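You operate a simulated robot arm through the tools that you are given. There is no shell and no other tool. Be economical: measure what you need, move in short steps, check, and stop when the job is done.

Carry out the task below with a simulated robot arm. There is one attempt and no reset: what you move stays moved.

TASK
Level the slab cake to its frame's rim, then sprinkle it twice.
Fine: long purple smoother, green shaker, none beside the cake; both go back; cake and mat stay put.

It is judged by the outcome, as a careful person would: the job done as asked, and still so three seconds after it is handed in. It fails if anything else is knocked over, pushed out of place, dropped, spilled or broken.

THE ROBOT
A 7-joint arm with a two-finger parallel gripper, fixed in place. Base frame: the origin is at the foot of the arm, x ahead of it, y to its left, z up; the work surface is at about z = 0.9. Lengths are in m, angles in degrees, forces in N, time in s.
With the tool pointing down near the work surface it reaches from about 0.24 to 0.68 m from the base axis. Its first joint turns from -66.0 to 66.0 degrees. Payload 2.4 kg.
Tool frame: the origin (TCP) lies between the finger pads and is the grasp point; the fingertips stand 0.03 m ahead of it; z points along the fingers, y is the line along which they close. The gripper opens to 0.094 m. The fingers are 0.028 m wide and 0.01 m thick; the gripper's body (0.05 by 0.096 m) begins 0.055 m behind the TCP.
Orientation is told as [roll, pitch, yaw] about the base's x, y, z axes, in that order, counted from this pose: with the fingers straight down and closing along the base's y, the tool's x points along the base's -x, its y along +y and its z along -z.

THE INTERFACE
- The arm moves only by the tool jog_arm. Its argument "moves" is a list that holds one entry, the list of rows, each a list of 7 numbers: the shift along the base's x, y, z in m, then the turn, a rotation vector about the base's x, y, z in degrees, then the gripper command, from -1 (fully open) to 1 (shut), values between in proportion. In form: [[[x, y, z, rx, ry, rz, jaw], ...]]. A call has 1 to 12 rows; each row is the pose to reach, as a shift and turn from the pose commanded when the call began. A row lasts 0.2 s, in which the tool goes at most 0.05 m and 8.6 degrees; a call with a longer step from one row to the next is refused whole, and so is a gripper value outside its range. A pose out of reach is approached as far as the arm can. The call stops where the force on the tool passes 70 N (or 10 N more than at its start, if that is more) or the arm is blocked; 0.2 s more then pass. The fingers move at their own pace (about 0.153 m/s each) and stop on an object; they squeeze with about 34 N. The grip force told is the motor's: it shows also when the fingers shut on nothing. Time passes only in rows, and 0.2 s behind the last, so rows that repeat a pose let the fingers close. It gives the time, the measured TCP pose, the force on the tool (base axes), the opening and the grip force at its end, in the units of the frame above (readings bear some noise).
- Cameras (640 x 400 px; columns grow to the right, rows downward): "scene" is fixed at [0.0618, 0.4689, 1.464]; the picture's right is [-0.65, -0.76, 0.00], its down [-0.31, 0.27, -0.91] and it looks along [0.70, -0.59, -0.41] (base axes); focal length 314 px, centre (320, 200). "wrist" rides on the gripper at [-0.037, 0, -0.058] in the tool frame; the picture's right is [0.00, -1.00, 0.00], its down [0.97, 0.00, -0.24] and it looks along [0.24, 0.00, 0.97] (tool axes); focal length 218 px, centre (320, 200).
- camera(camera): a new picture of that camera. No time passes.
- point_at(camera, pixels): for up to 12 pixels [column, row] of the newest picture of that camera ("zoom" is the newest enlarged one), the place [x, y, z] in the base frame of the surface seen there, good to about 0.003 m, but the place of the scene camera against the robot may be out by one fixed shift of up to 0.025 m in any direction. No time passes.
- zoom(camera, box): a new picture of the part [left, top, right, bottom] of that camera's present view, enlarged. No time passes.
- close_job(): hands the job in; it is judged then, once.

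Work in short steps. Measure before you move; look again where a grasp or a placing could have gone wrong, and mend it. You have 80 turns and 54 pictures in all, those below and enlarged ones among them. Open the gripper and draw the arm clear of the work before you hand the job in, unless the task says otherwise; then end with one line.

The tools are called after ">>>" as name(argument=value, ...) on one line, values as JSON. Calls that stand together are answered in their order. jog_arm: Moves the arm, as the interface text tells. Its arguments: {"type":"object","properties":{"moves":{"type":"array","items":{"type":"array","items":{"type":"array","items":{"type":"number"}}}}},"required":["moves"]} The other tools are called the same way: camera (camera) takes a picture; point_at (camera, pixels) gives the place of the surface under pixels of a picture; zoom (camera, box) takes an enlarged picture of a part of a camera's view; close_job () hands the job in.

At the start:

```text
time_s: 0.0
ee_pos: [0.3776, -0.1602, 1.3105]
tcp_rot: [0.0, 0.1, -0.1]
force: [0.2, 0.0, 0.7]
opening: 0.0942
gripper_force: 0.1
```

scene: 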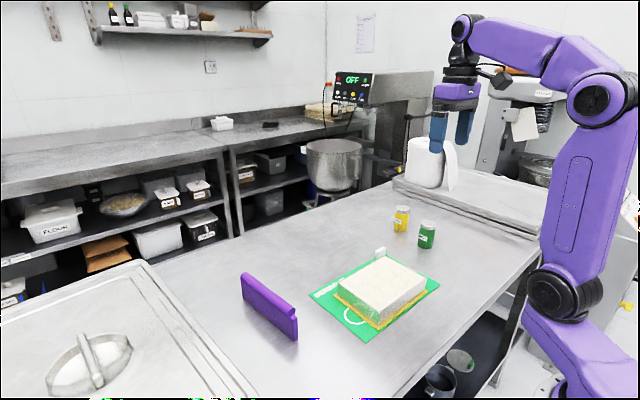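
wrist: 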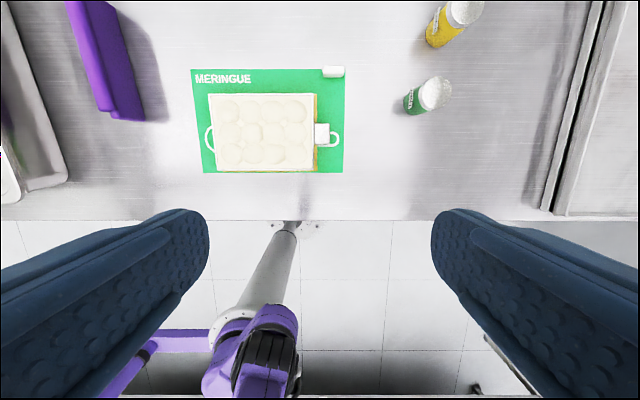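

I'll look closer at the cake, smoother and shakers before moving.

>>> zoom(camera="scene", box=[220, 190, 460, 350])

>>> zoom(camera="wrist", box=[180, 50, 360, 180])

```text
2.50 times, centred on (340, 270) of scene
```

zoom: 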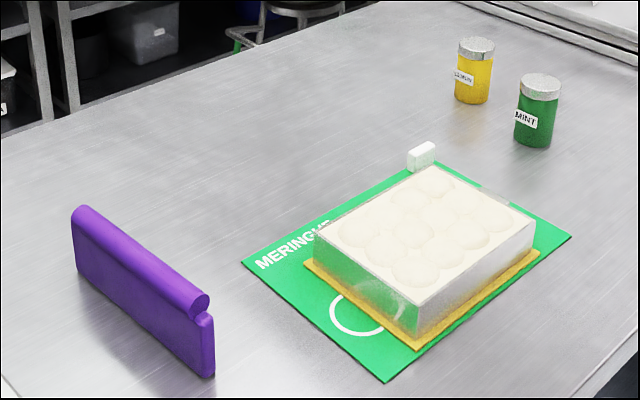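

```text
3.08 times, centred on (270, 115) of wrist
```

zoom: 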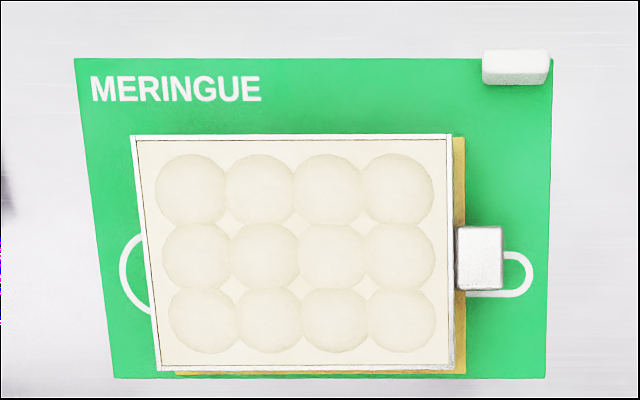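

Measuring the key points with the wrist camera (frame corners, mat corners, smoother ends, shakers).

>>> point_at(camera="wrist", pixels=[[210, 94], [313, 94], [316, 170], [219, 170], [265, 130], [333, 72], [322, 133], [192, 70], [344, 70], [250, 130], [256, 122], [303, 110]])

>>> point_at(camera="wrist", pixels=[[85, 5], [105, 5], [105, 90], [120, 112], [140, 118], [98, 110], [438, 92], [432, 82], [418, 105], [465, 12], [440, 35], [80, 50]])

>>> point_at(camera="scene", pixels=[[247, 273], [270, 290], [295, 309], [296, 318], [270, 305], [427, 223], [426, 242], [402, 208], [381, 250], [335, 280], [378, 313], [433, 280]])

```text
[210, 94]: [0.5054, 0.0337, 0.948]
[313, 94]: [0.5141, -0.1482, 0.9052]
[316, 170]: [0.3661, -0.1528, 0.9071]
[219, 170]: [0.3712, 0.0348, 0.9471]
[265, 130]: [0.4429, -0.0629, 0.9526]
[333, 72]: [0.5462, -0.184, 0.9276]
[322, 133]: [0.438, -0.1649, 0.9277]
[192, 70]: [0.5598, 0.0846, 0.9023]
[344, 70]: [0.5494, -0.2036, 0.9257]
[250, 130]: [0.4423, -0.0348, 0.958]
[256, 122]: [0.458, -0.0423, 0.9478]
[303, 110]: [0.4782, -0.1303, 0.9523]
```

```text
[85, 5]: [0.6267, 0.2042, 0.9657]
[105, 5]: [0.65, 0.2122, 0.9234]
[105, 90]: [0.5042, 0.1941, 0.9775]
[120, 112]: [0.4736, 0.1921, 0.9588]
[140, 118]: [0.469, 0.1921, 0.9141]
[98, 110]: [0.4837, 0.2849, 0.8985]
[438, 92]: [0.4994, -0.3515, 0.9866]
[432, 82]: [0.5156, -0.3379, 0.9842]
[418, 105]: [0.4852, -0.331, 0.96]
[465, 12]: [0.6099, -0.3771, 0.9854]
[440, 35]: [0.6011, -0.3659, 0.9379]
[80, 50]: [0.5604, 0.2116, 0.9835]
```

```text
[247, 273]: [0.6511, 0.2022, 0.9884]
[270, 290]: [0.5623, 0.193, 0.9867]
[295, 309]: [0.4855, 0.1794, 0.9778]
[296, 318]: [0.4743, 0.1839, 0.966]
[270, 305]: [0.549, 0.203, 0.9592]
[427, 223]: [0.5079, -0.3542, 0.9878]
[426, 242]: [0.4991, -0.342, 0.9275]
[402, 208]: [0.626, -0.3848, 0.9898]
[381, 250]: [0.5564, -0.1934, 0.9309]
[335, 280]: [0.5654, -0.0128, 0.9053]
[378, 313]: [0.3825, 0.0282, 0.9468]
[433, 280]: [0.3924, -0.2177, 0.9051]
```

The frame rim is at z≈0.948 with domes to ≈0.958; frame x 0.37–0.505, y −0.145–0.035. The smoother stands along x at y≈0.2. I move over the cake for a closer look at the frame and the white tabs.

>>> jog_arm(moves=[[[0, 0.02, -0.04, 0, 0, 0, -1], [0, 0.05, -0.07, 0, 0, 0, -1], [0, 0.08, -0.1, 0, 0, 0, -1], [0, 0.09, -0.14, 0, 0, 0, -1]]])

>>> camera(camera="wrist")

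```text
time_s: 1.0
ee_pos: [0.3775, -0.07, 1.169]
tcp_rot: [-0.1, 0.0, 0.0]
force: [-0.5, -0.2, -0.9]
opening: 0.0941
gripper_force: 0.1
```

```text
49 pictures are left
```

wrist: 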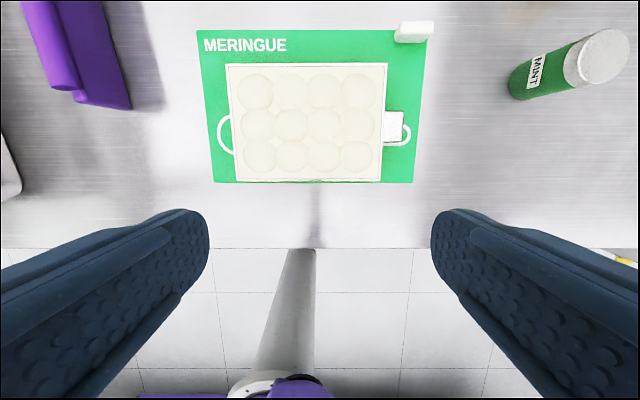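

>>> point_at(camera="wrist", pixels=[[229, 66], [386, 66], [380, 180], [236, 180], [227, 120], [392, 125], [405, 32], [425, 32], [270, 106], [254, 92], [322, 125], [324, 92]])

>>> zoom(camera="wrist", box=[200, 10, 440, 190])

>>> point_at(camera="wrist", pixels=[[33, 60], [55, 60], [75, 60], [50, 88], [75, 86], [86, 98], [100, 100], [125, 105], [600, 58], [575, 60], [628, 50], [605, 35]])

```text
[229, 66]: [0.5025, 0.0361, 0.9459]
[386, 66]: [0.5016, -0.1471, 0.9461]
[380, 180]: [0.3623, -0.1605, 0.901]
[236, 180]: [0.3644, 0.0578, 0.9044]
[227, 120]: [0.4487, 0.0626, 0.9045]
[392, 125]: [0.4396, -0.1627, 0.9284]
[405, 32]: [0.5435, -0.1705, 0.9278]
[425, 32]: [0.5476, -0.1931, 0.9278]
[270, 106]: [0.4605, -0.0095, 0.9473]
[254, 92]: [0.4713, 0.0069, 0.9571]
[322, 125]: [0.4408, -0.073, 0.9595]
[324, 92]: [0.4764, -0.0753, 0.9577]
```

```text
2.22 times, centred on (320, 100) of wrist
```

zoom: 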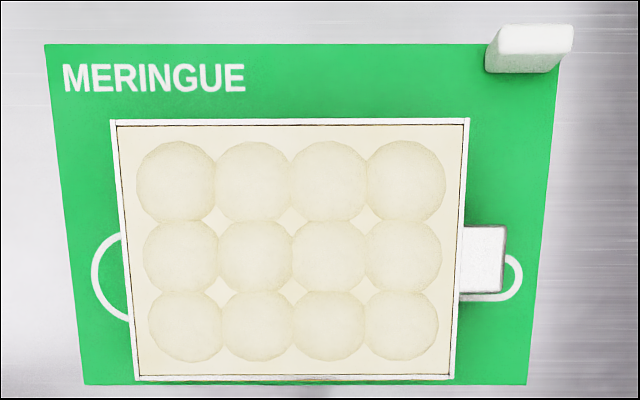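

```text
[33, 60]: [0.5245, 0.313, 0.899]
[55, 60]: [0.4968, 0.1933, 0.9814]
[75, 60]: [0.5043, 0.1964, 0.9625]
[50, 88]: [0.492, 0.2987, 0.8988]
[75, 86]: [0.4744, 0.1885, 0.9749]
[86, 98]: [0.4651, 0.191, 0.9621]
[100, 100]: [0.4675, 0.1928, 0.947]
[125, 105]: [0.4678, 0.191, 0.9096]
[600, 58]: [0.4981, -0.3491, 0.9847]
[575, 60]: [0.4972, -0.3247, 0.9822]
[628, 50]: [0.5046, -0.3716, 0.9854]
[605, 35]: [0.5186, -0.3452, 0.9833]
```

Frame: x 0.370–0.503, y −0.147–0.036, rim ≈0.947, stop tab at −y side. Next I move high above the smoother (y≈0.195, x≈0.56) for measuring the grasp.

>>> jog_arm(moves=[[[0.03, 0.03, 0, 0, 0, 0, -1], [0.06, 0.065, 0, 0, 0, 0, -1], [0.09, 0.1, 0, 0, 0, 0, -1], [0.11, 0.14, 0, 0, 0, 0, -1], [0.13, 0.18, 0, 0, 0, 0, -1], [0.155, 0.22, 0, 0, 0, 0, -1], [0.177, 0.26, 0, 0, 0, 0, -1], [0.177, 0.265, 0, 0, 0, 0, -1]]])

>>> camera(camera="wrist")

```text
time_s: 2.8
ee_pos: [0.5563, 0.1947, 1.17]
tcp_rot: [0.0, -0.1, -0.1]
force: [0.1, 0.2, -0.2]
opening: 0.094
gripper_force: 0.0
```

```text
47 pictures are left
```

wrist: 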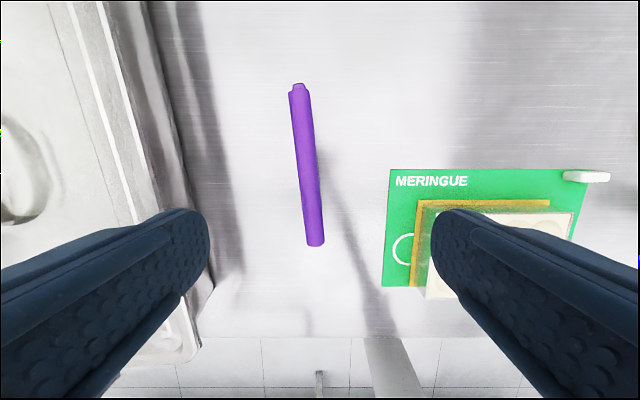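

>>> point_at(camera="wrist", pixels=[[300, 96], [300, 85], [291, 110], [310, 110], [299, 165], [318, 165], [306, 242], [325, 242], [316, 236], [308, 165], [316, 245], [300, 90]])

>>> zoom(camera="wrist", box=[220, 70, 400, 260])

```text
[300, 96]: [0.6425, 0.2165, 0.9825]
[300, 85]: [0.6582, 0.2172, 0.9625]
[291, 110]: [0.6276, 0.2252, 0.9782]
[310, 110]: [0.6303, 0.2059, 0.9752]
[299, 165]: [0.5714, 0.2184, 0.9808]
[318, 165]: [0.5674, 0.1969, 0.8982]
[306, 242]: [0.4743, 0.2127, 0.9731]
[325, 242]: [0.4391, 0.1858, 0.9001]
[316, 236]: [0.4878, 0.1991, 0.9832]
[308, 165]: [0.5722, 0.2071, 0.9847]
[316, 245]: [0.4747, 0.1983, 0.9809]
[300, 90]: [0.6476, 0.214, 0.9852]
```

```text
2.11 times, centred on (310, 165) of wrist
```

zoom: 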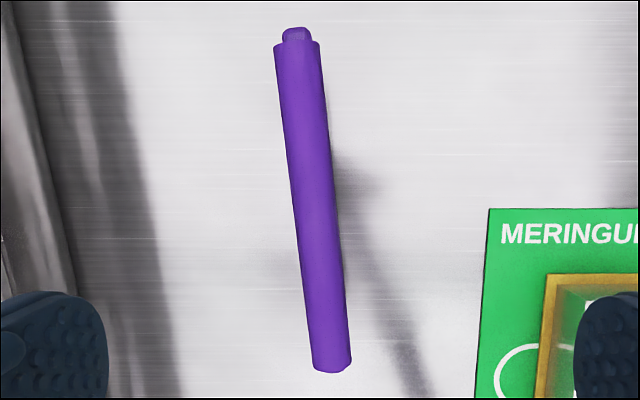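

The handle line runs (0.488, 0.199)→(0.645, 0.216), i.e. yaw ≈6.2°, top 0.985, about 0.022 thick. I descend over its centre (0.5625, 0.207), then close.

>>> jog_arm(moves=[[[0.003, 0.006, -0.03, 0, 0, 3, -1], [0.006, 0.0122, -0.07, 0, 0, 6.2, -1], [0.006, 0.0122, -0.11, 0, 0, 6.2, -1], [0.006, 0.0122, -0.15, 0, 0, 6.2, -1], [0.006, 0.0122, -0.18, 0, 0, 6.2, -1], [0.006, 0.0122, -0.2, 0, 0, 6.2, -1], [0.006, 0.0122, -0.2, 0, 0, 6.2, -1]]])

>>> camera(camera="wrist")

```text
time_s: 4.4
ee_pos: [0.5614, 0.2087, 0.9721]
tcp_rot: [0.0, 0.0, 6.2]
force: [-0.4, -1.0, -0.1]
opening: 0.0939
gripper_force: 0.1
```

```text
45 pictures are left
```

wrist: 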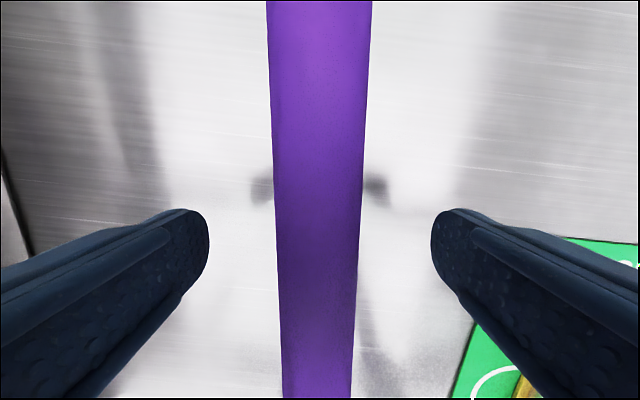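

The handle is centred between the fingers (columns 272–360). Close.

>>> jog_arm(moves=[[[0, 0, 0, 0, 0, 0, 0], [0, 0, 0, 0, 0, 0, 1], [0, 0, 0, 0, 0, 0, 1], [0, 0, 0, 0, 0, 0, 1]]])

```text
time_s: 5.4
ee_pos: [0.5624, 0.2084, 0.9721]
tcp_rot: [0.0, 0.0, 6.3]
force: [-0.9, 0.2, -0.9]
opening: 0.0274
gripper_force: 34.1
```

Held (opening 0.027). Lift to check the hold.

>>> jog_arm(moves=[[[0, 0, 0.02, 0, 0, 0, 1], [0, 0, 0.05, 0, 0, 0, 1], [0, 0, 0.09, 0, 0, 0, 1], [0, 0, 0.12, 0, 0, -3, 1], [0, 0, 0.12, 0, 0, -6.2, 1], [0, 0, 0.12, 0, 0, -6.2, 1]]])

>>> camera(camera="scene")

```text
time_s: 6.8
ee_pos: [0.5629, 0.2084, 1.0913]
tcp_rot: [-0.1, 0.0, 0.0]
force: [0.0, 0.0, -0.8]
opening: 0.0274
gripper_force: 33.9
```

```text
44 pictures are left
```

scene: 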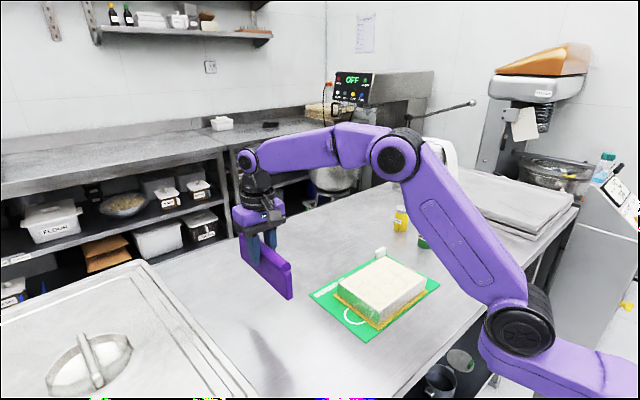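

The smoother is lifted. I'll zoom to measure the blade against the TCP.

>>> zoom(camera="scene", box=[220, 210, 320, 310])

>>> point_at(camera="scene", pixels=[[242, 260], [265, 275], [290, 296], [290, 266], [242, 238], [280, 288], [340, 289], [383, 255], [424, 274], [376, 297]])

```text
4.00 times, centred on (270, 260) of scene
```

zoom: 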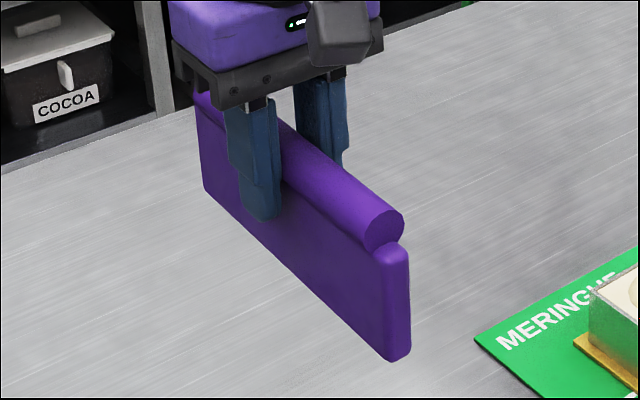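

```text
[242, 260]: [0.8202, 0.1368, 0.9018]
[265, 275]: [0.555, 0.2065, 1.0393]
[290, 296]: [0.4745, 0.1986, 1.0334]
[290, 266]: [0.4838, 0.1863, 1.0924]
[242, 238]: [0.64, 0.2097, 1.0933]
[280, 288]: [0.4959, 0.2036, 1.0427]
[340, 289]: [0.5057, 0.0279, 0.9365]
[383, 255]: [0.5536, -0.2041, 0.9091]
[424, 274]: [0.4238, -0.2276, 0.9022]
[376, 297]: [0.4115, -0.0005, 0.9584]
```

Blade ≈0.014 thick, centred on the TCP, bottom ≈0.0725 below it. I carry it over the +y rim of the frame (x 0.4365, y 0.034) staying high, then lower to just above contact.

>>> jog_arm(moves=[[[-0.025, -0.03, 0, 0, 0, 0, 1], [-0.05, -0.065, 0, 0, 0, 0, 1], [-0.075, -0.1, 0, 0, 0, 0, 1], [-0.1, -0.135, 0, 0, 0, 0, 1], [-0.12, -0.165, 0, 0, 0, 0, 1], [-0.1265, -0.174, 0, 0, 0, 0, 1], [-0.1265, -0.174, -0.03, 0, 0, 0, 1], [-0.1265, -0.174, -0.055, 0, 0, 0, 1], [-0.1265, -0.174, -0.062, 0, 0, 0, 1], [-0.1265, -0.174, -0.062, 0, 0, 0, 1]]])

>>> zoom(camera="scene", box=[290, 220, 450, 345])

```text
time_s: 9.0
ee_pos: [0.4366, 0.0329, 1.0293]
tcp_rot: [0.0, 0.0, 0.0]
force: [-0.5, -0.1, -1.0]
opening: 0.0274
gripper_force: 33.9
```

```text
3.20 times, centred on (370, 282) of scene
```

zoom: 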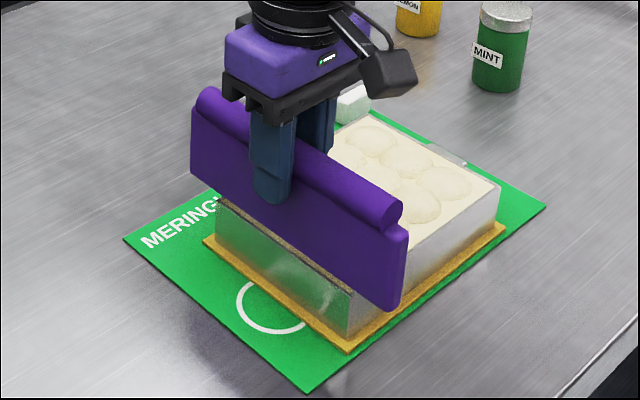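

It overhangs both sides of the frame. Lowering in small steps to find the rim.

>>> jog_arm(moves=[[[0, 0, -0.003, 0, 0, 0, 1], [0, 0, -0.006, 0, 0, 0, 1], [0, 0, -0.008, 0, 0, 0, 1]]])

```text
time_s: 9.8
ee_pos: [0.4353, 0.0318, 1.022]
tcp_rot: [0.0, -0.1, 0.0]
force: [0.1, 0.6, -1.5]
opening: 0.0274
gripper_force: 34.2
```

>>> jog_arm(moves=[[[0, 0, -0.001, 0, 0, 0, 1], [0, 0, -0.0015, 0, 0, 0, 1]]])

```text
time_s: 10.4
ee_pos: [0.4372, 0.033, 1.0213]
tcp_rot: [0.0, 0.1, 0.0]
force: [-0.2, 0.1, -0.7]
opening: 0.0273
gripper_force: 33.9
```

>>> jog_arm(moves=[[[0, 0, -0.0008, 0, 0, 0, 1], [0, 0, -0.0012, 0, 0, 0, 1]]])

>>> zoom(camera="scene", box=[320, 250, 440, 340])

```text
time_s: 11.0
ee_pos: [0.4363, 0.0326, 1.0182]
tcp_rot: [0.1, -0.1, 0.0]
force: [-0.5, -1.0, 4.6]
opening: 0.0276
gripper_force: 33.9
```

```text
4.44 times, centred on (380, 295) of scene
```

zoom: 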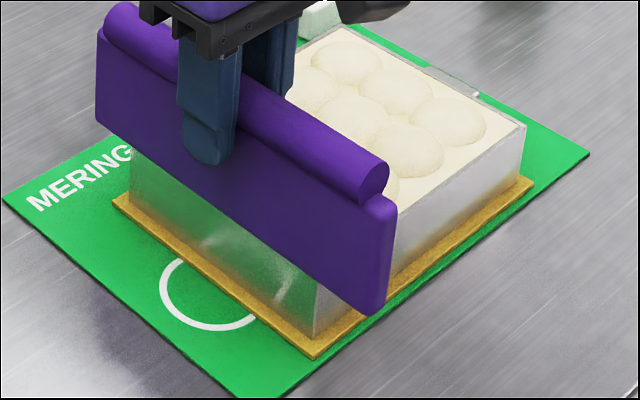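

Contact with the rim: +5 N. Now I sweep slowly toward −y (toward the stop tab) at this height, first half.

>>> jog_arm(moves=[[[0, -0.008, 0, 0, 0, 0, 1], [0, -0.018, 0, 0, 0, 0, 1], [0, -0.028, 0, 0, 0, 0, 1], [0, -0.038, 0, 0, 0, 0, 1], [0, -0.048, 0, 0, 0, 0, 1], [0, -0.058, 0, 0, 0, 0, 1]]])

>>> zoom(camera="scene", box=[290, 220, 450, 345])

```text
time_s: 12.4
ee_pos: [0.4361, -0.0257, 1.0178]
tcp_rot: [-0.1, 0.0, 0.0]
force: [1.2, 5.0, 15.0]
opening: 0.0275
gripper_force: 34.2
```

```text
3.20 times, centred on (370, 282) of scene
```

zoom: 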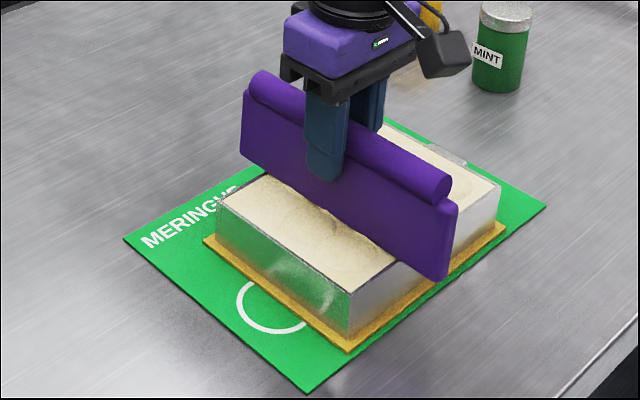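

The first rows are levelled and the frame hasn't moved (force 15 N down, 5 N drag). I continue, easing up slightly, to the far rim.

>>> jog_arm(moves=[[[0, -0.01, 0.0003, 0, 0, 0, 1], [0, -0.02, 0.0003, 0, 0, 0, 1], [0, -0.03, 0.0003, 0, 0, 0, 1], [0, -0.04, 0.0003, 0, 0, 0, 1], [0, -0.05, 0.0003, 0, 0, 0, 1], [0, -0.06, 0.0003, 0, 0, 0, 1]]])

>>> jog_arm(moves=[[[0, -0.01, 0.0002, 0, 0, 0, 1], [0, -0.02, 0.0002, 0, 0, 0, 1], [0, -0.03, 0.0002, 0, 0, 0, 1], [0, -0.04, 0.0002, 0, 0, 0, 1], [0, -0.05, 0.0002, 0, 0, 0, 1], [0, -0.056, 0.0002, 0, 0, 0, 1]]])

>>> zoom(camera="scene", box=[290, 220, 450, 345])

```text
time_s: 13.8
ee_pos: [0.4357, -0.084, 1.0193]
tcp_rot: [0.0, 0.1, 0.0]
force: [-0.5, 4.3, 11.8]
opening: 0.0274
gripper_force: 34.6
```

```text
time_s: 15.2
ee_pos: [0.4363, -0.1401, 1.0188]
tcp_rot: [0.0, 0.0, -0.1]
force: [-0.2, 0.7, -1.2]
opening: 0.0275
gripper_force: 33.9
```

```text
3.20 times, centred on (370, 282) of scene
```

zoom: 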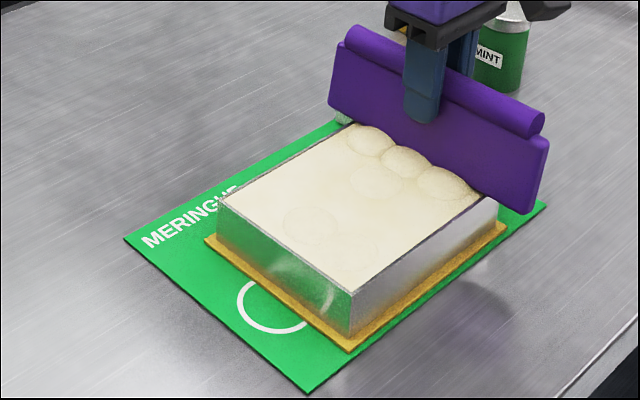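

The force vanished in the last part and the last row of domes near the −y rim remains: I'd eased off too much. I lift, step back to y≈−0.085, come down ~0.7 mm lower and repeat the end of the stroke.

>>> jog_arm(moves=[[[0, 0, 0.02, 0, 0, 0, 1], [0, 0.03, 0.02, 0, 0, 0, 1], [0, 0.06, 0.02, 0, 0, 0, 1], [0, 0.06, 0.008, 0, 0, 0, 1], [0, 0.06, 0.001, 0, 0, 0, 1], [0, 0.06, -0.0007, 0, 0, 0, 1]]])

>>> zoom(camera="wrist", box=[160, 0, 480, 200])

```text
time_s: 16.6
ee_pos: [0.435, -0.0816, 1.0179]
tcp_rot: [0.0, 0.0, 0.1]
force: [-1.8, 1.2, 9.8]
opening: 0.0274
gripper_force: 34.2
```

```text
2.00 times, centred on (320, 100) of wrist
```

zoom: 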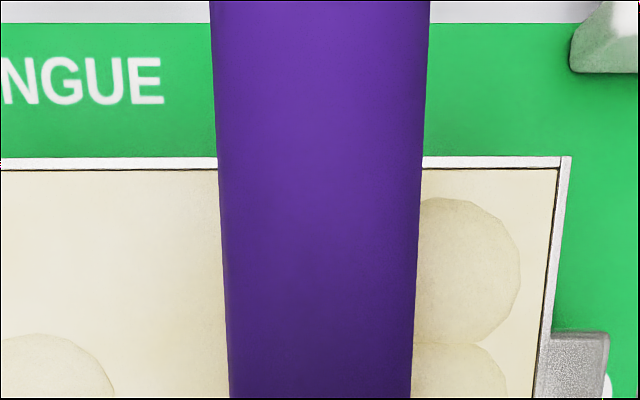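

Contact 10 N. Sweep to the far rim at this height.

>>> jog_arm(moves=[[[0, -0.008, 0, 0, 0, 0, 1], [0, -0.016, 0, 0, 0, 0, 1], [0, -0.024, 0, 0, 0, 0, 1], [0, -0.032, 0, 0, 0, 0, 1], [0, -0.04, 0, 0, 0, 0, 1]]])

>>> jog_arm(moves=[[[0, -0.008, 0, 0, 0, 0, 1], [0, -0.016, 0, 0, 0, 0, 1], [0, -0.02, 0, 0, 0, 0, 1]]])

>>> zoom(camera="scene", box=[290, 220, 450, 345])

```text
time_s: 17.8
ee_pos: [0.4349, -0.1231, 1.0193]
tcp_rot: [-0.1, -0.1, 0.0]
force: [0.0, 2.6, 6.6]
opening: 0.0274
gripper_force: 34.3
```

```text
time_s: 18.6
ee_pos: [0.4353, -0.1419, 1.0178]
tcp_rot: [0.1, 0.0, 0.0]
force: [0.2, 3.8, 8.3]
opening: 0.0274
gripper_force: 34.3
```

```text
3.20 times, centred on (370, 282) of scene
```

zoom: 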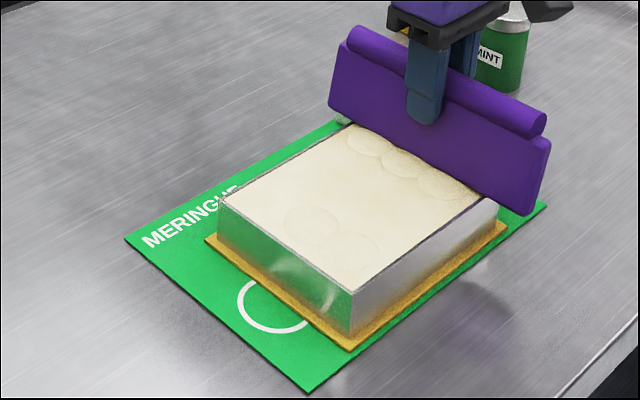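

The row is much lower but traces remain. I lift and take the smoother back to the +y rim for a second full pass, checking heights first.

>>> jog_arm(moves=[[[0, 0, 0.02, 0, 0, 0, 1], [0, 0.03, 0.04, 0, 0, 0, 1], [0, 0.075, 0.04, 0, 0, 0, 1], [0, 0.12, 0.04, 0, 0, 0, 1], [0, 0.16, 0.04, 0, 0, 0, 1], [0, 0.175, 0.04, 0, 0, 0, 1]]])

>>> zoom(camera="wrist", box=[300, 0, 620, 200])

>>> zoom(camera="scene", box=[330, 245, 440, 330])

```text
time_s: 20.0
ee_pos: [0.4383, 0.0321, 1.0582]
tcp_rot: [0.0, -0.1, 0.0]
force: [0.1, 0.0, -2.0]
opening: 0.0271
gripper_force: 33.4
```

```text
2.00 times, centred on (460, 100) of wrist
```

zoom: 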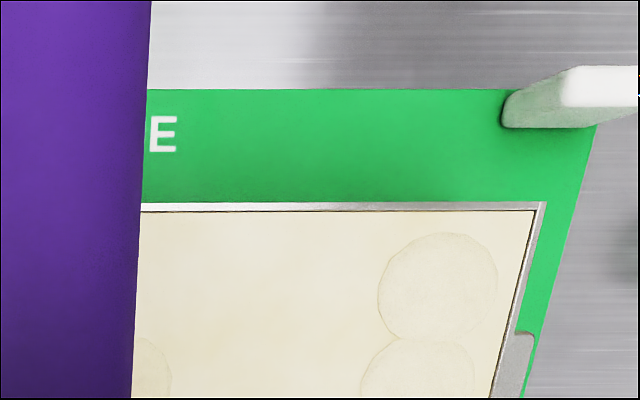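

```text
4.71 times, centred on (385, 288) of scene
```

zoom: 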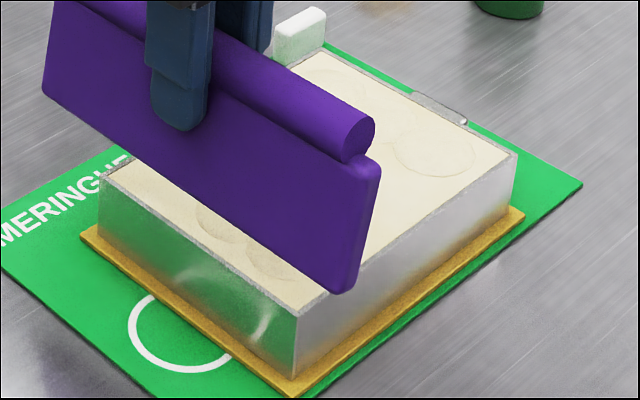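

Only faint outlines remain. Second full pass at the same contact height.

>>> jog_arm(moves=[[[0, 0, -0.02, 0, 0, 0, 1], [0, 0, -0.035, 0, 0, 0, 1], [0, 0, -0.0395, 0, 0, 0, 1], [0, -0.001, -0.0402, 0, 0, 0, 1], [0, -0.009, -0.0402, 0, 0, 0, 1], [0, -0.018, -0.0402, 0, 0, 0, 1], [0, -0.027, -0.0402, 0, 0, 0, 1], [0, -0.036, -0.0402, 0, 0, 0, 1], [0, -0.045, -0.0402, 0, 0, 0, 1], [0, -0.054, -0.0402, 0, 0, 0, 1], [0, -0.063, -0.0402, 0, 0, 0, 1]]])

```text
time_s: 22.4
ee_pos: [0.4348, -0.0293, 1.0171]
tcp_rot: [-0.1, 0.0, 0.1]
force: [-0.3, 0.2, 1.0]
opening: 0.0274
gripper_force: 33.9
```

>>> jog_arm(moves=[[[0, -0.008, -0.0005, 0, 0, 0, 1], [0, -0.017, -0.0005, 0, 0, 0, 1], [0, -0.026, -0.0005, 0, 0, 0, 1], [0, -0.035, -0.0005, 0, 0, 0, 1], [0, -0.044, -0.0005, 0, 0, 0, 1], [0, -0.053, -0.0005, 0, 0, 0, 1], [0, -0.062, -0.0005, 0, 0, 0, 1]]])

>>> jog_arm(moves=[[[0, -0.009, -0.0003, 0, 0, 0, 1], [0, -0.018, -0.0003, 0, 0, 0, 1], [0, -0.027, -0.0003, 0, 0, 0, 1], [0, -0.036, -0.0003, 0, 0, 0, 1], [0, -0.045, -0.0003, 0, 0, 0, 1], [0, -0.051, -0.0003, 0, 0, 0, 1], [0, -0.051, -0.0003, 0, 0, 0, 1]]])

>>> jog_arm(moves=[[[0, 0, 0.02, 0, 0, 0, 1], [0, 0.03, 0.05, 0, 0, 0, 1], [0, 0.075, 0.06, 0, 0, 0, 1], [0, 0.12, 0.06, 0, 0, 0, 1], [0, 0.16, 0.06, 0, 0, 0, 1], [0, 0.2, 0.06, 0, 0, 0, 1]]])

>>> zoom(camera="wrist", box=[340, 0, 640, 200])

>>> zoom(camera="scene", box=[320, 240, 450, 340])

```text
time_s: 24.0
ee_pos: [0.4374, -0.0926, 1.0176]
tcp_rot: [0.0, -0.1, 0.1]
force: [0.1, 9.8, 26.5]
opening: 0.0277
gripper_force: 33.8
```

```text
time_s: 25.6
ee_pos: [0.4347, -0.1436, 1.0163]
tcp_rot: [0.0, -0.1, 0.0]
force: [-0.4, 7.7, 25.3]
opening: 0.0275
gripper_force: 33.6
```

```text
time_s: 27.0
ee_pos: [0.4349, 0.059, 1.0771]
tcp_rot: [0.1, 0.0, 0.1]
force: [0.7, 0.5, -0.2]
opening: 0.0275
gripper_force: 34.0
```

```text
2.00 times, centred on (490, 100) of wrist
```

zoom: 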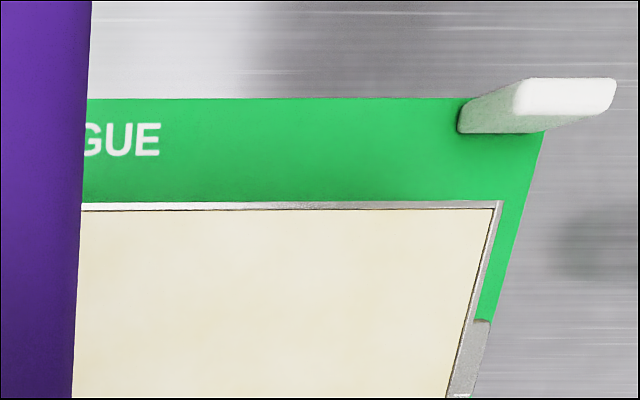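

```text
4.00 times, centred on (385, 290) of scene
```

zoom: 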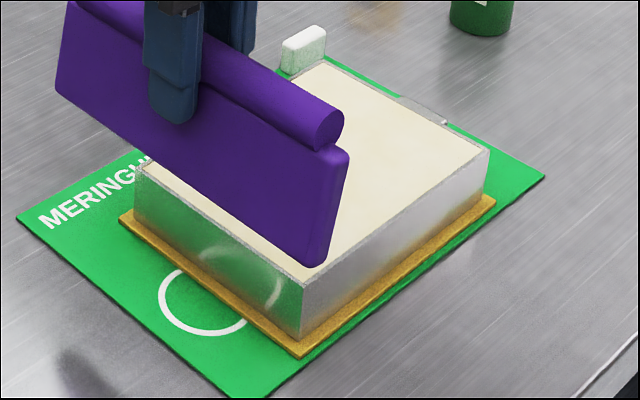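

The far half is flat now. Carry the smoother to above its original spot and inspect the rest of the cake.

>>> jog_arm(moves=[[[0.02, 0.03, 0.01, 0, 0, 0, 1], [0.045, 0.06, 0.01, 0, 0, 0, 1], [0.07, 0.09, 0.01, 0, 0, 2, 1], [0.095, 0.12, 0.01, 0, 0, 4, 1], [0.12, 0.145, 0.01, 0, 0, 6.2, 1], [0.1268, 0.149, 0.01, 0, 0, 6.2, 1], [0.1268, 0.149, 0.01, 0, 0, 6.2, 1]]])

>>> zoom(camera="scene", box=[320, 240, 450, 340])

>>> camera(camera="scene")

```text
time_s: 28.6
ee_pos: [0.5626, 0.2106, 1.089]
tcp_rot: [0.0, 0.0, 6.3]
force: [-0.1, 0.6, -0.8]
opening: 0.0274
gripper_force: 34.1
```

```text
4.00 times, centred on (385, 290) of scene
```

zoom: 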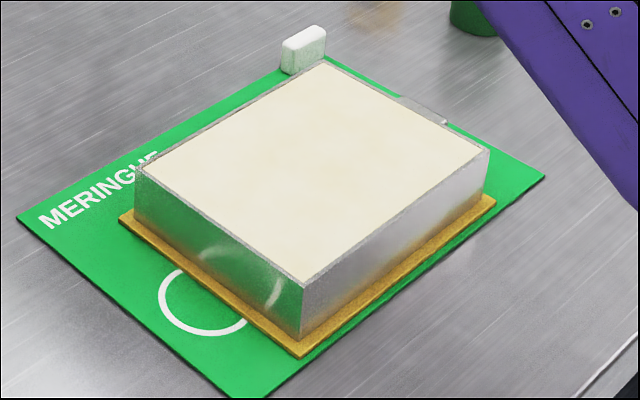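

```text
31 pictures are left
```

scene: 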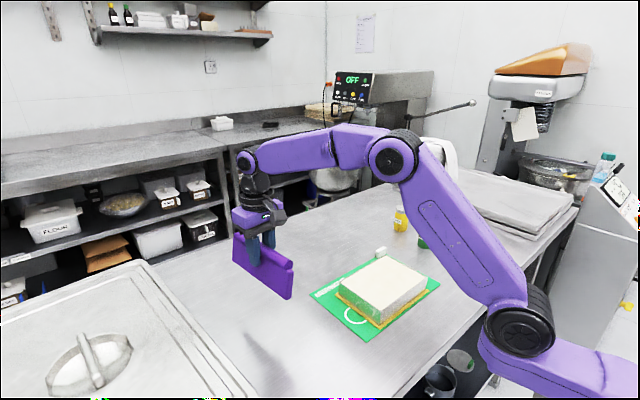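

The cake is flat to the rim and nothing has shifted. Lower the smoother to its original place.

>>> jog_arm(moves=[[[0, -0.002, -0.04, 0, 0, 0, 1], [0, -0.002, -0.08, 0, 0, 0, 1], [0, -0.002, -0.105, 0, 0, 0, 1], [0, -0.002, -0.113, 0, 0, 0, 1], [0, -0.002, -0.1145, 0, 0, 0, 1]]])

>>> zoom(camera="scene", box=[220, 230, 320, 350])

```text
time_s: 29.8
ee_pos: [0.5618, 0.2041, 0.9719]
tcp_rot: [0.1, -0.1, 6.2]
force: [0.4, -0.2, -0.6]
opening: 0.0273
gripper_force: 33.8
```

```text
3.33 times, centred on (270, 290) of scene
```

zoom: 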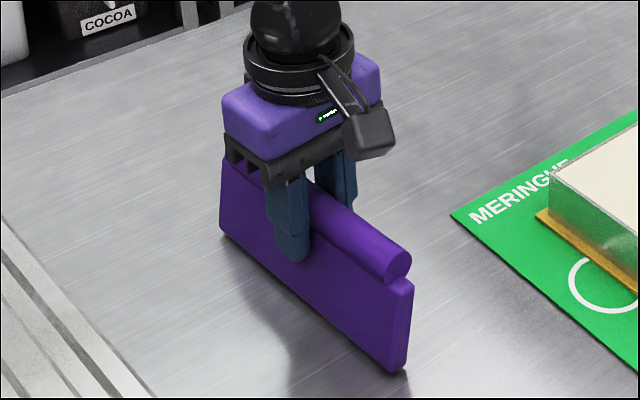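

No contact yet; by the sum of my commands it is 1.6 mm above and 2 mm short in y. Correct and lower gently.

>>> jog_arm(moves=[[[0, 0.002, 0, 0, 0, 0, 1], [0, 0.002, -0.001, 0, 0, 0, 1], [0, 0.002, -0.0018, 0, 0, 0, 1]]])

```text
time_s: 30.6
ee_pos: [0.563, 0.2074, 0.9709]
tcp_rot: [0.1, 0.0, 6.2]
force: [-1.1, 0.4, 2.0]
opening: 0.0271
gripper_force: 33.8
```

>>> jog_arm(moves=[[[0, 0, -0.0005, 0, 0, 0, 1], [0, 0, -0.0008, 0, 0, 0, 1]]])

>>> zoom(camera="scene", box=[220, 230, 320, 350])

```text
time_s: 31.2
ee_pos: [0.5618, 0.2064, 0.9714]
tcp_rot: [0.0, -0.1, 6.3]
force: [-0.4, -1.5, 9.7]
opening: 0.0274
gripper_force: 34.1
```

```text
3.33 times, centred on (270, 290) of scene
```

zoom: 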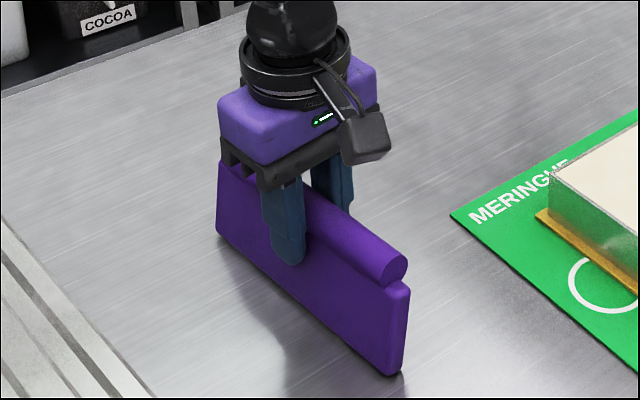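

It rests on the table (10 N). Open slowly, then rise straight up.

>>> jog_arm(moves=[[[0, 0, 0.0005, 0, 0, 0, 0.4], [0, 0, 0.0005, 0, 0, 0, 0], [0, 0, 0.0005, 0, 0, 0, -0.6], [0, 0, 0.0005, 0, 0, 0, -1], [0, 0, 0.03, 0, 0, 0, -1], [0, 0, 0.07, 0, 0, 0, -1], [0, 0, 0.11, 0, 0, -3, -1], [0, 0, 0.15, 0, 0, -6.2, -1]]])

>>> zoom(camera="scene", box=[220, 190, 460, 350])

```text
time_s: 33.0
ee_pos: [0.5603, 0.2082, 1.1217]
tcp_rot: [0.0, 0.0, 0.1]
force: [-0.1, 0.3, 0.8]
opening: 0.0942
gripper_force: 0.1
```

```text
2.50 times, centred on (340, 270) of scene
```

zoom: 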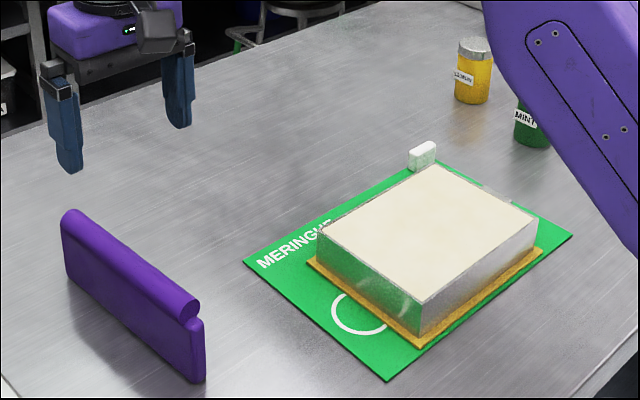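

The smoother is standing; compared to the start it looks shifted by a few mm. I'll check with the wrist camera.

>>> jog_arm(moves=[[[-0.005, -0.01, 0.04, 0, 0, 0, -1], [-0.006, -0.0125, 0.05, 0, 0, 0, -1]]])

>>> camera(camera="wrist")

```text
time_s: 33.6
ee_pos: [0.5563, 0.1948, 1.1722]
tcp_rot: [0.0, -0.1, 0.0]
force: [-0.2, 0.4, 0.0]
opening: 0.0943
gripper_force: 0.1
```

```text
27 pictures are left
```

wrist: 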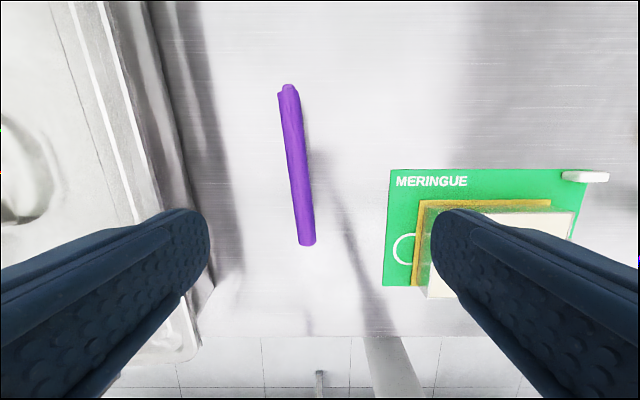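

>>> zoom(camera="wrist", box=[220, 70, 400, 260])

>>> point_at(camera="wrist", pixels=[[290, 96], [283, 96], [298, 165], [306, 236], [300, 242], [315, 242], [292, 110], [308, 200]])

>>> point_at(camera="scene", pixels=[[292, 311], [292, 330], [297, 315], [297, 338], [270, 300], [270, 315], [250, 285], [250, 300]])

```text
2.11 times, centred on (310, 165) of wrist
```

zoom: 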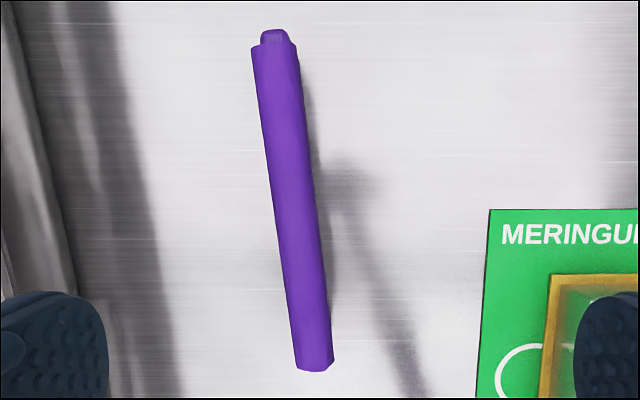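

```text
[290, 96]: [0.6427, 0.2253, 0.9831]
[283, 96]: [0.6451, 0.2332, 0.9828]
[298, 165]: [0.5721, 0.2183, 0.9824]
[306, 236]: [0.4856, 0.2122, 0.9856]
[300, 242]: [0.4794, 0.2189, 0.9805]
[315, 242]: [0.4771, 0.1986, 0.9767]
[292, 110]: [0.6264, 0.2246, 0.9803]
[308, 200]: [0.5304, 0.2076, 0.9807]
```

```text
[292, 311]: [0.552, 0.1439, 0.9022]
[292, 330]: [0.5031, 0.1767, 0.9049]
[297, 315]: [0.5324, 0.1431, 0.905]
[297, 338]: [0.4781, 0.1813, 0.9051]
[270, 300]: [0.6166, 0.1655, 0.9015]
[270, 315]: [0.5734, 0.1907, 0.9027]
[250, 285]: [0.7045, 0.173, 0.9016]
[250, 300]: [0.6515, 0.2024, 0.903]
```

The smoother stands upright within 1 cm of its spot and the same orientation, which is fine. For the shaker I need a side-ish grasp (tool pitched 60° up from straight down, heading −34°), so rolling the tool inverts it. I move high to a standoff and test that orientation.

>>> jog_arm(moves=[[[-0.02, -0.04, 0.01, 0, 0, 0, -1], [-0.04, -0.08, 0.01, 0, 0, 0, -1], [-0.06, -0.12, 0.01, 0, 0, 0, -1], [-0.08, -0.16, 0.01, 0, 0, 0, -1], [-0.1, -0.2, 0.01, -2.2, -7.3, -3.8, -1], [-0.12, -0.24, 0.01, -4.4, -14.5, -7.7, -1], [-0.13, -0.285, 0.01, -6.7, -21.8, -11.5, -1], [-0.135, -0.33, 0.01, -8.9, -29.1, -15.4, -1], [-0.138, -0.37, 0, -11.1, -36.4, -19.2, -1], [-0.138, -0.41, -0.01, -13.3, -43.6, -23.1, -1], [-0.138, -0.45, -0.02, -15.5, -50.9, -27, -1], [-0.138, -0.484, -0.04, -17.8, -58.2, -30.8, -1]]])

>>> camera(camera="wrist")

>>> camera(camera="scene")

```text
time_s: 36.2
ee_pos: [0.4186, -0.2886, 1.131]
tcp_rot: [0.0, -60.0, -33.9]
force: [1.3, -0.4, -0.7]
opening: 0.0943
gripper_force: 0.2
```

```text
25 pictures are left
```

wrist: 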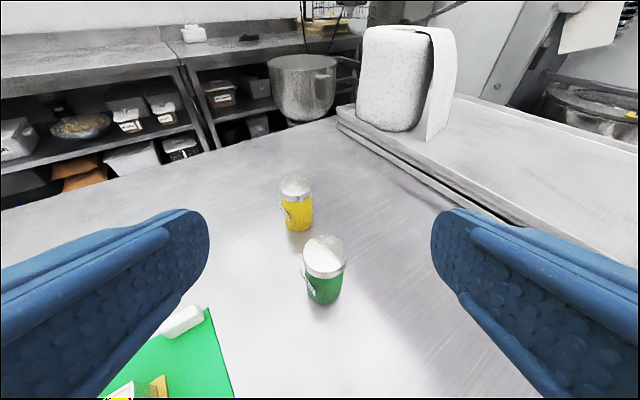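

```text
24 pictures are left
```

scene: 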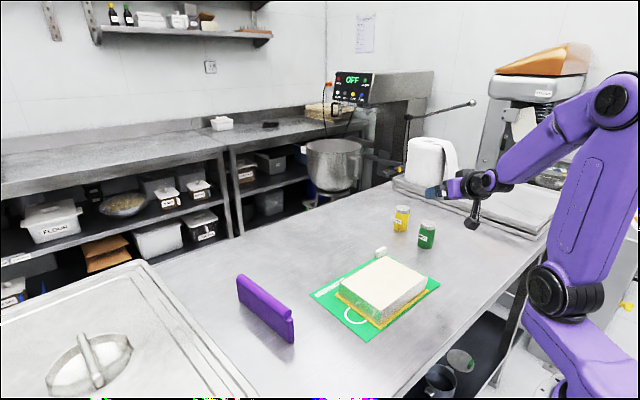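

The orientation is reachable. Measure the shaker from here.

>>> point_at(camera="wrist", pixels=[[324, 245], [305, 250], [345, 250], [324, 238], [324, 268], [308, 288], [339, 288], [324, 290], [324, 303], [297, 185], [298, 215], [324, 278]])

>>> zoom(camera="wrist", box=[260, 160, 380, 320])

>>> jog_arm(moves=[[[0, 0, 0.02, 6.1, -4.1, -4.3, -1], [0, 0.02, 0.03, 12.2, -8.2, -8.5, -1], [0, 0.04, 0.03, 18.3, -12.3, -12.8, -1], [0, 0.06, 0.03, 24.4, -16.5, -17, -1], [0, 0.08, 0.03, 30.5, -20.6, -21.3, -1], [0, 0.1, 0.03, 36.6, -24.7, -25.5, -1], [0, 0.12, 0.03, 42.7, -28.8, -29.8, -1], [0, 0.14, 0.03, 48.8, -32.9, -34, -1], [0, 0.16, 0.03, 54.9, -37, -38.3, -1], [0, 0.18, 0.03, 61, -41.1, -42.5, -1]]])

```text
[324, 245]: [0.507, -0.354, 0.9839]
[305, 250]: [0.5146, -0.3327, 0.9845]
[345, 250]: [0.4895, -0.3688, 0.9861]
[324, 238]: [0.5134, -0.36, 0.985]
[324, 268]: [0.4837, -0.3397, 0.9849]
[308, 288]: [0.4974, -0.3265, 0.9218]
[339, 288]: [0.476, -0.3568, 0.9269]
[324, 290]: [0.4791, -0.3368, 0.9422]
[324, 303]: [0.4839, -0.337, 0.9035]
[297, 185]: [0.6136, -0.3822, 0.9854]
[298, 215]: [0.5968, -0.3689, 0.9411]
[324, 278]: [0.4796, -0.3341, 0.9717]
```

```text
2.50 times, centred on (320, 240) of wrist
```

zoom: 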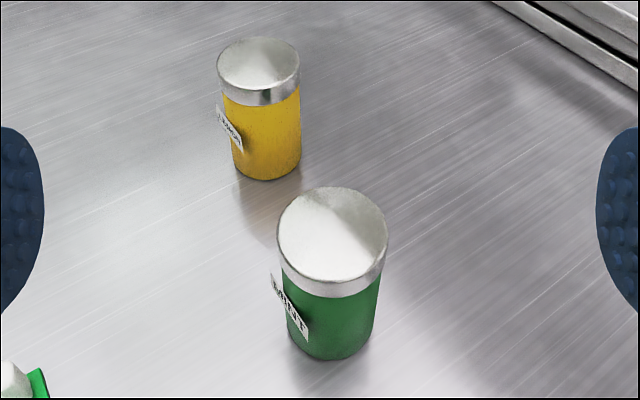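

```text
time_s: 38.4
ee_pos: [0.4194, -0.1097, 1.1606]
tcp_rot: [59.9, -4.3, -121.5]
force: [0.1, 0.7, -0.6]
opening: 0.0941
gripper_force: 0.0
```

Rolling 85° works over to near the cake. Continue to test up to 180°.

>>> jog_arm(moves=[[[0, 0, 0, 6.1, -4.1, -4.3, -1], [0, 0.0, 0, 12.2, -8.2, -8.5, -1], [0, 0.0, 0, 18.3, -12.3, -12.8, -1], [0, 0.0, 0, 24.4, -16.5, -17, -1], [0, 0.0, 0, 30.5, -20.6, -21.3, -1], [0, 0.0, 0, 36.6, -24.7, -25.5, -1], [0, 0.0, 0, 42.7, -28.8, -29.8, -1], [0, 0.0, 0, 48.8, -32.9, -34, -1], [0, 0.0, 0, 54.9, -37, -38.3, -1], [0, 0.0, 0, 61, -41.1, -42.5, -1], [0, 0, 0, 67, -45.3, -46.8, -1]]])

```text
time_s: 40.8
ee_pos: [0.4181, -0.1098, 1.1615]
tcp_rot: [2.5, 60.0, 149.0]
force: [0.8, -0.1, 0.0]
opening: 0.0939
gripper_force: 0.1
```

The full inverted roll works. Now test pitching the tool up 30° there, at the planned sprinkling location (TCP ≈0.455, −0.069, 1.10).

>>> jog_arm(moves=[[[0.01, 0.01, -0.015, -4.2, -6.2, 0, -1], [0.02, 0.02, -0.03, -8.4, -12.4, 0, -1], [0.03, 0.03, -0.045, -12.6, -18.6, 0, -1], [0.037, 0.041, -0.06, -16.8, -24.9, 0, -1], [0.037, 0.041, -0.06, -16.8, -24.9, 0, -1]]])

>>> camera(camera="scene")

```text
time_s: 42.0
ee_pos: [0.4571, -0.068, 1.1199]
tcp_rot: [26.4, 85.6, 172.2]
force: [-0.2, 0.2, -0.6]
opening: 0.0941
gripper_force: 0.0
out of reach, approached as far as the arm can: row 1, 3, 4, 5
```

```text
22 pictures are left
```

scene: 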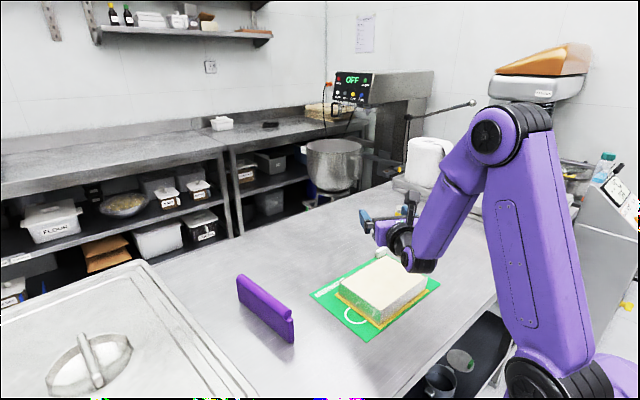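

That heading is too close to the base (fell short by 2 cm). I try heading −70° so the wrist sits further to the side.

>>> jog_arm(moves=[[[0, 0, 0.03, 0, 0, -7, -1], [-0.003, -0.002, 0.03, 0, 0, -14, -1], [-0.006, -0.004, 0.03, 0, 0, -21, -1], [-0.009, -0.006, 0.02, 0, 0, -28, -1], [-0.011, -0.008, 0, 0, 0, -36, -1], [-0.011, -0.008, -0.01, 0, 0, -36, -1], [-0.011, -0.008, -0.02, 0, 0, -36, -1]]])

>>> camera(camera="scene")

```text
time_s: 43.6
ee_pos: [0.4468, -0.0751, 1.0993]
tcp_rot: [26.0, 85.5, 135.6]
force: [0.8, 0.1, 0.2]
opening: 0.0939
gripper_force: 0.1
```

```text
21 pictures are left
```

scene: 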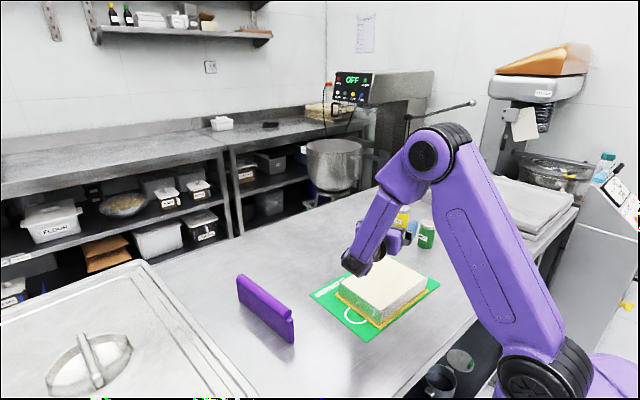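

Reached exactly. Heading −70° also faces the shaker's label, so it suits the grasp too. I roll the empty tool back upright here (−178° about the tool axis) while rising.

>>> jog_arm(moves=[[[0, 0, 0.01, -2.7, 7.6, 0.6, -1], [0, 0, 0.02, -5.4, 15.2, 1.1, -1], [0, 0, 0.03, -8.1, 22.9, 1.7, -1], [0, 0, 0.04, -10.8, 30.5, 2.3, -1], [0, 0, 0.04, -13.5, 38.1, 2.8, -1], [0, 0, 0.04, -16.2, 45.8, 3.4, -1], [0, 0, 0.04, -18.9, 53.4, 3.9, -1], [0, 0, 0.04, -21.6, 61, 4.5, -1], [0, 0, 0.04, -24.3, 68.6, 5.1, -1], [0, 0, 0.04, -27, 76.3, 5.6, -1], [0, 0, 0.04, -29.7, 83.9, 6.2, -1]]])

>>> jog_arm(moves=[[[0, 0, 0, -2.7, 7.6, 0.6, -1], [0, 0, 0, -5.4, 15.2, 1.1, -1], [0, 0, 0, -8.1, 22.9, 1.7, -1], [0, 0, 0, -10.8, 30.5, 2.3, -1], [0, 0, 0, -13.5, 38.1, 2.8, -1], [0, 0, 0, -16.2, 45.8, 3.4, -1], [0, 0, 0, -18.9, 53.4, 3.9, -1], [0, 0, 0, -21.6, 61, 4.5, -1], [0, 0, 0, -24.3, 68.6, 5.1, -1], [0, 0, 0, -27, 76.3, 5.6, -1], [0, 0, 0, -29.7, 83.9, 6.2, -1]]])

```text
time_s: 46.0
ee_pos: [0.4464, -0.0754, 1.1396]
tcp_rot: [85.8, -1.4, -160.6]
force: [0.6, 0.7, -0.3]
opening: 0.094
gripper_force: 0.0
```

```text
time_s: 48.4
ee_pos: [0.4468, -0.0758, 1.1395]
tcp_rot: [-8.8, -86.0, -62.0]
force: [0.3, 0.7, 0.9]
opening: 0.094
gripper_force: 0.1
```

Upright again at heading ≈−70°. Now pitch down to 60° and go to a standoff 0.13 m before the shaker.

>>> jog_arm(moves=[[[0.003, -0.04, 0, 6.1, 2.1, 0, -0.5], [0.006, -0.08, 0, 12.2, 4.3, 0, -0.5], [0.01, -0.12, -0.01, 18.4, 6.4, 0, -0.5], [0.013, -0.15, -0.04, 24.5, 8.6, 0, -0.5], [0.016, -0.169, -0.08, 24.5, 8.6, 0, -0.5], [0.016, -0.169, -0.12, 24.5, 8.6, 0, -0.5], [0.016, -0.169, -0.13, 24.5, 8.6, 0, -0.5]]])

>>> camera(camera="wrist")

```text
time_s: 50.0
ee_pos: [0.4634, -0.2441, 1.0096]
tcp_rot: [-0.8, -60.1, -69.8]
force: [0.0, -0.4, 0.9]
opening: 0.0704
gripper_force: 0.0
```

```text
20 pictures are left
```

wrist: 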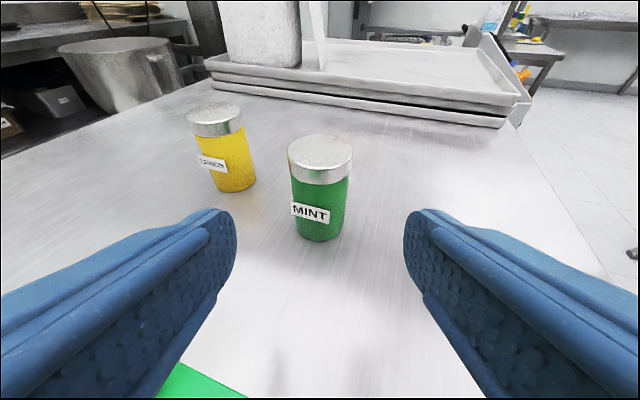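

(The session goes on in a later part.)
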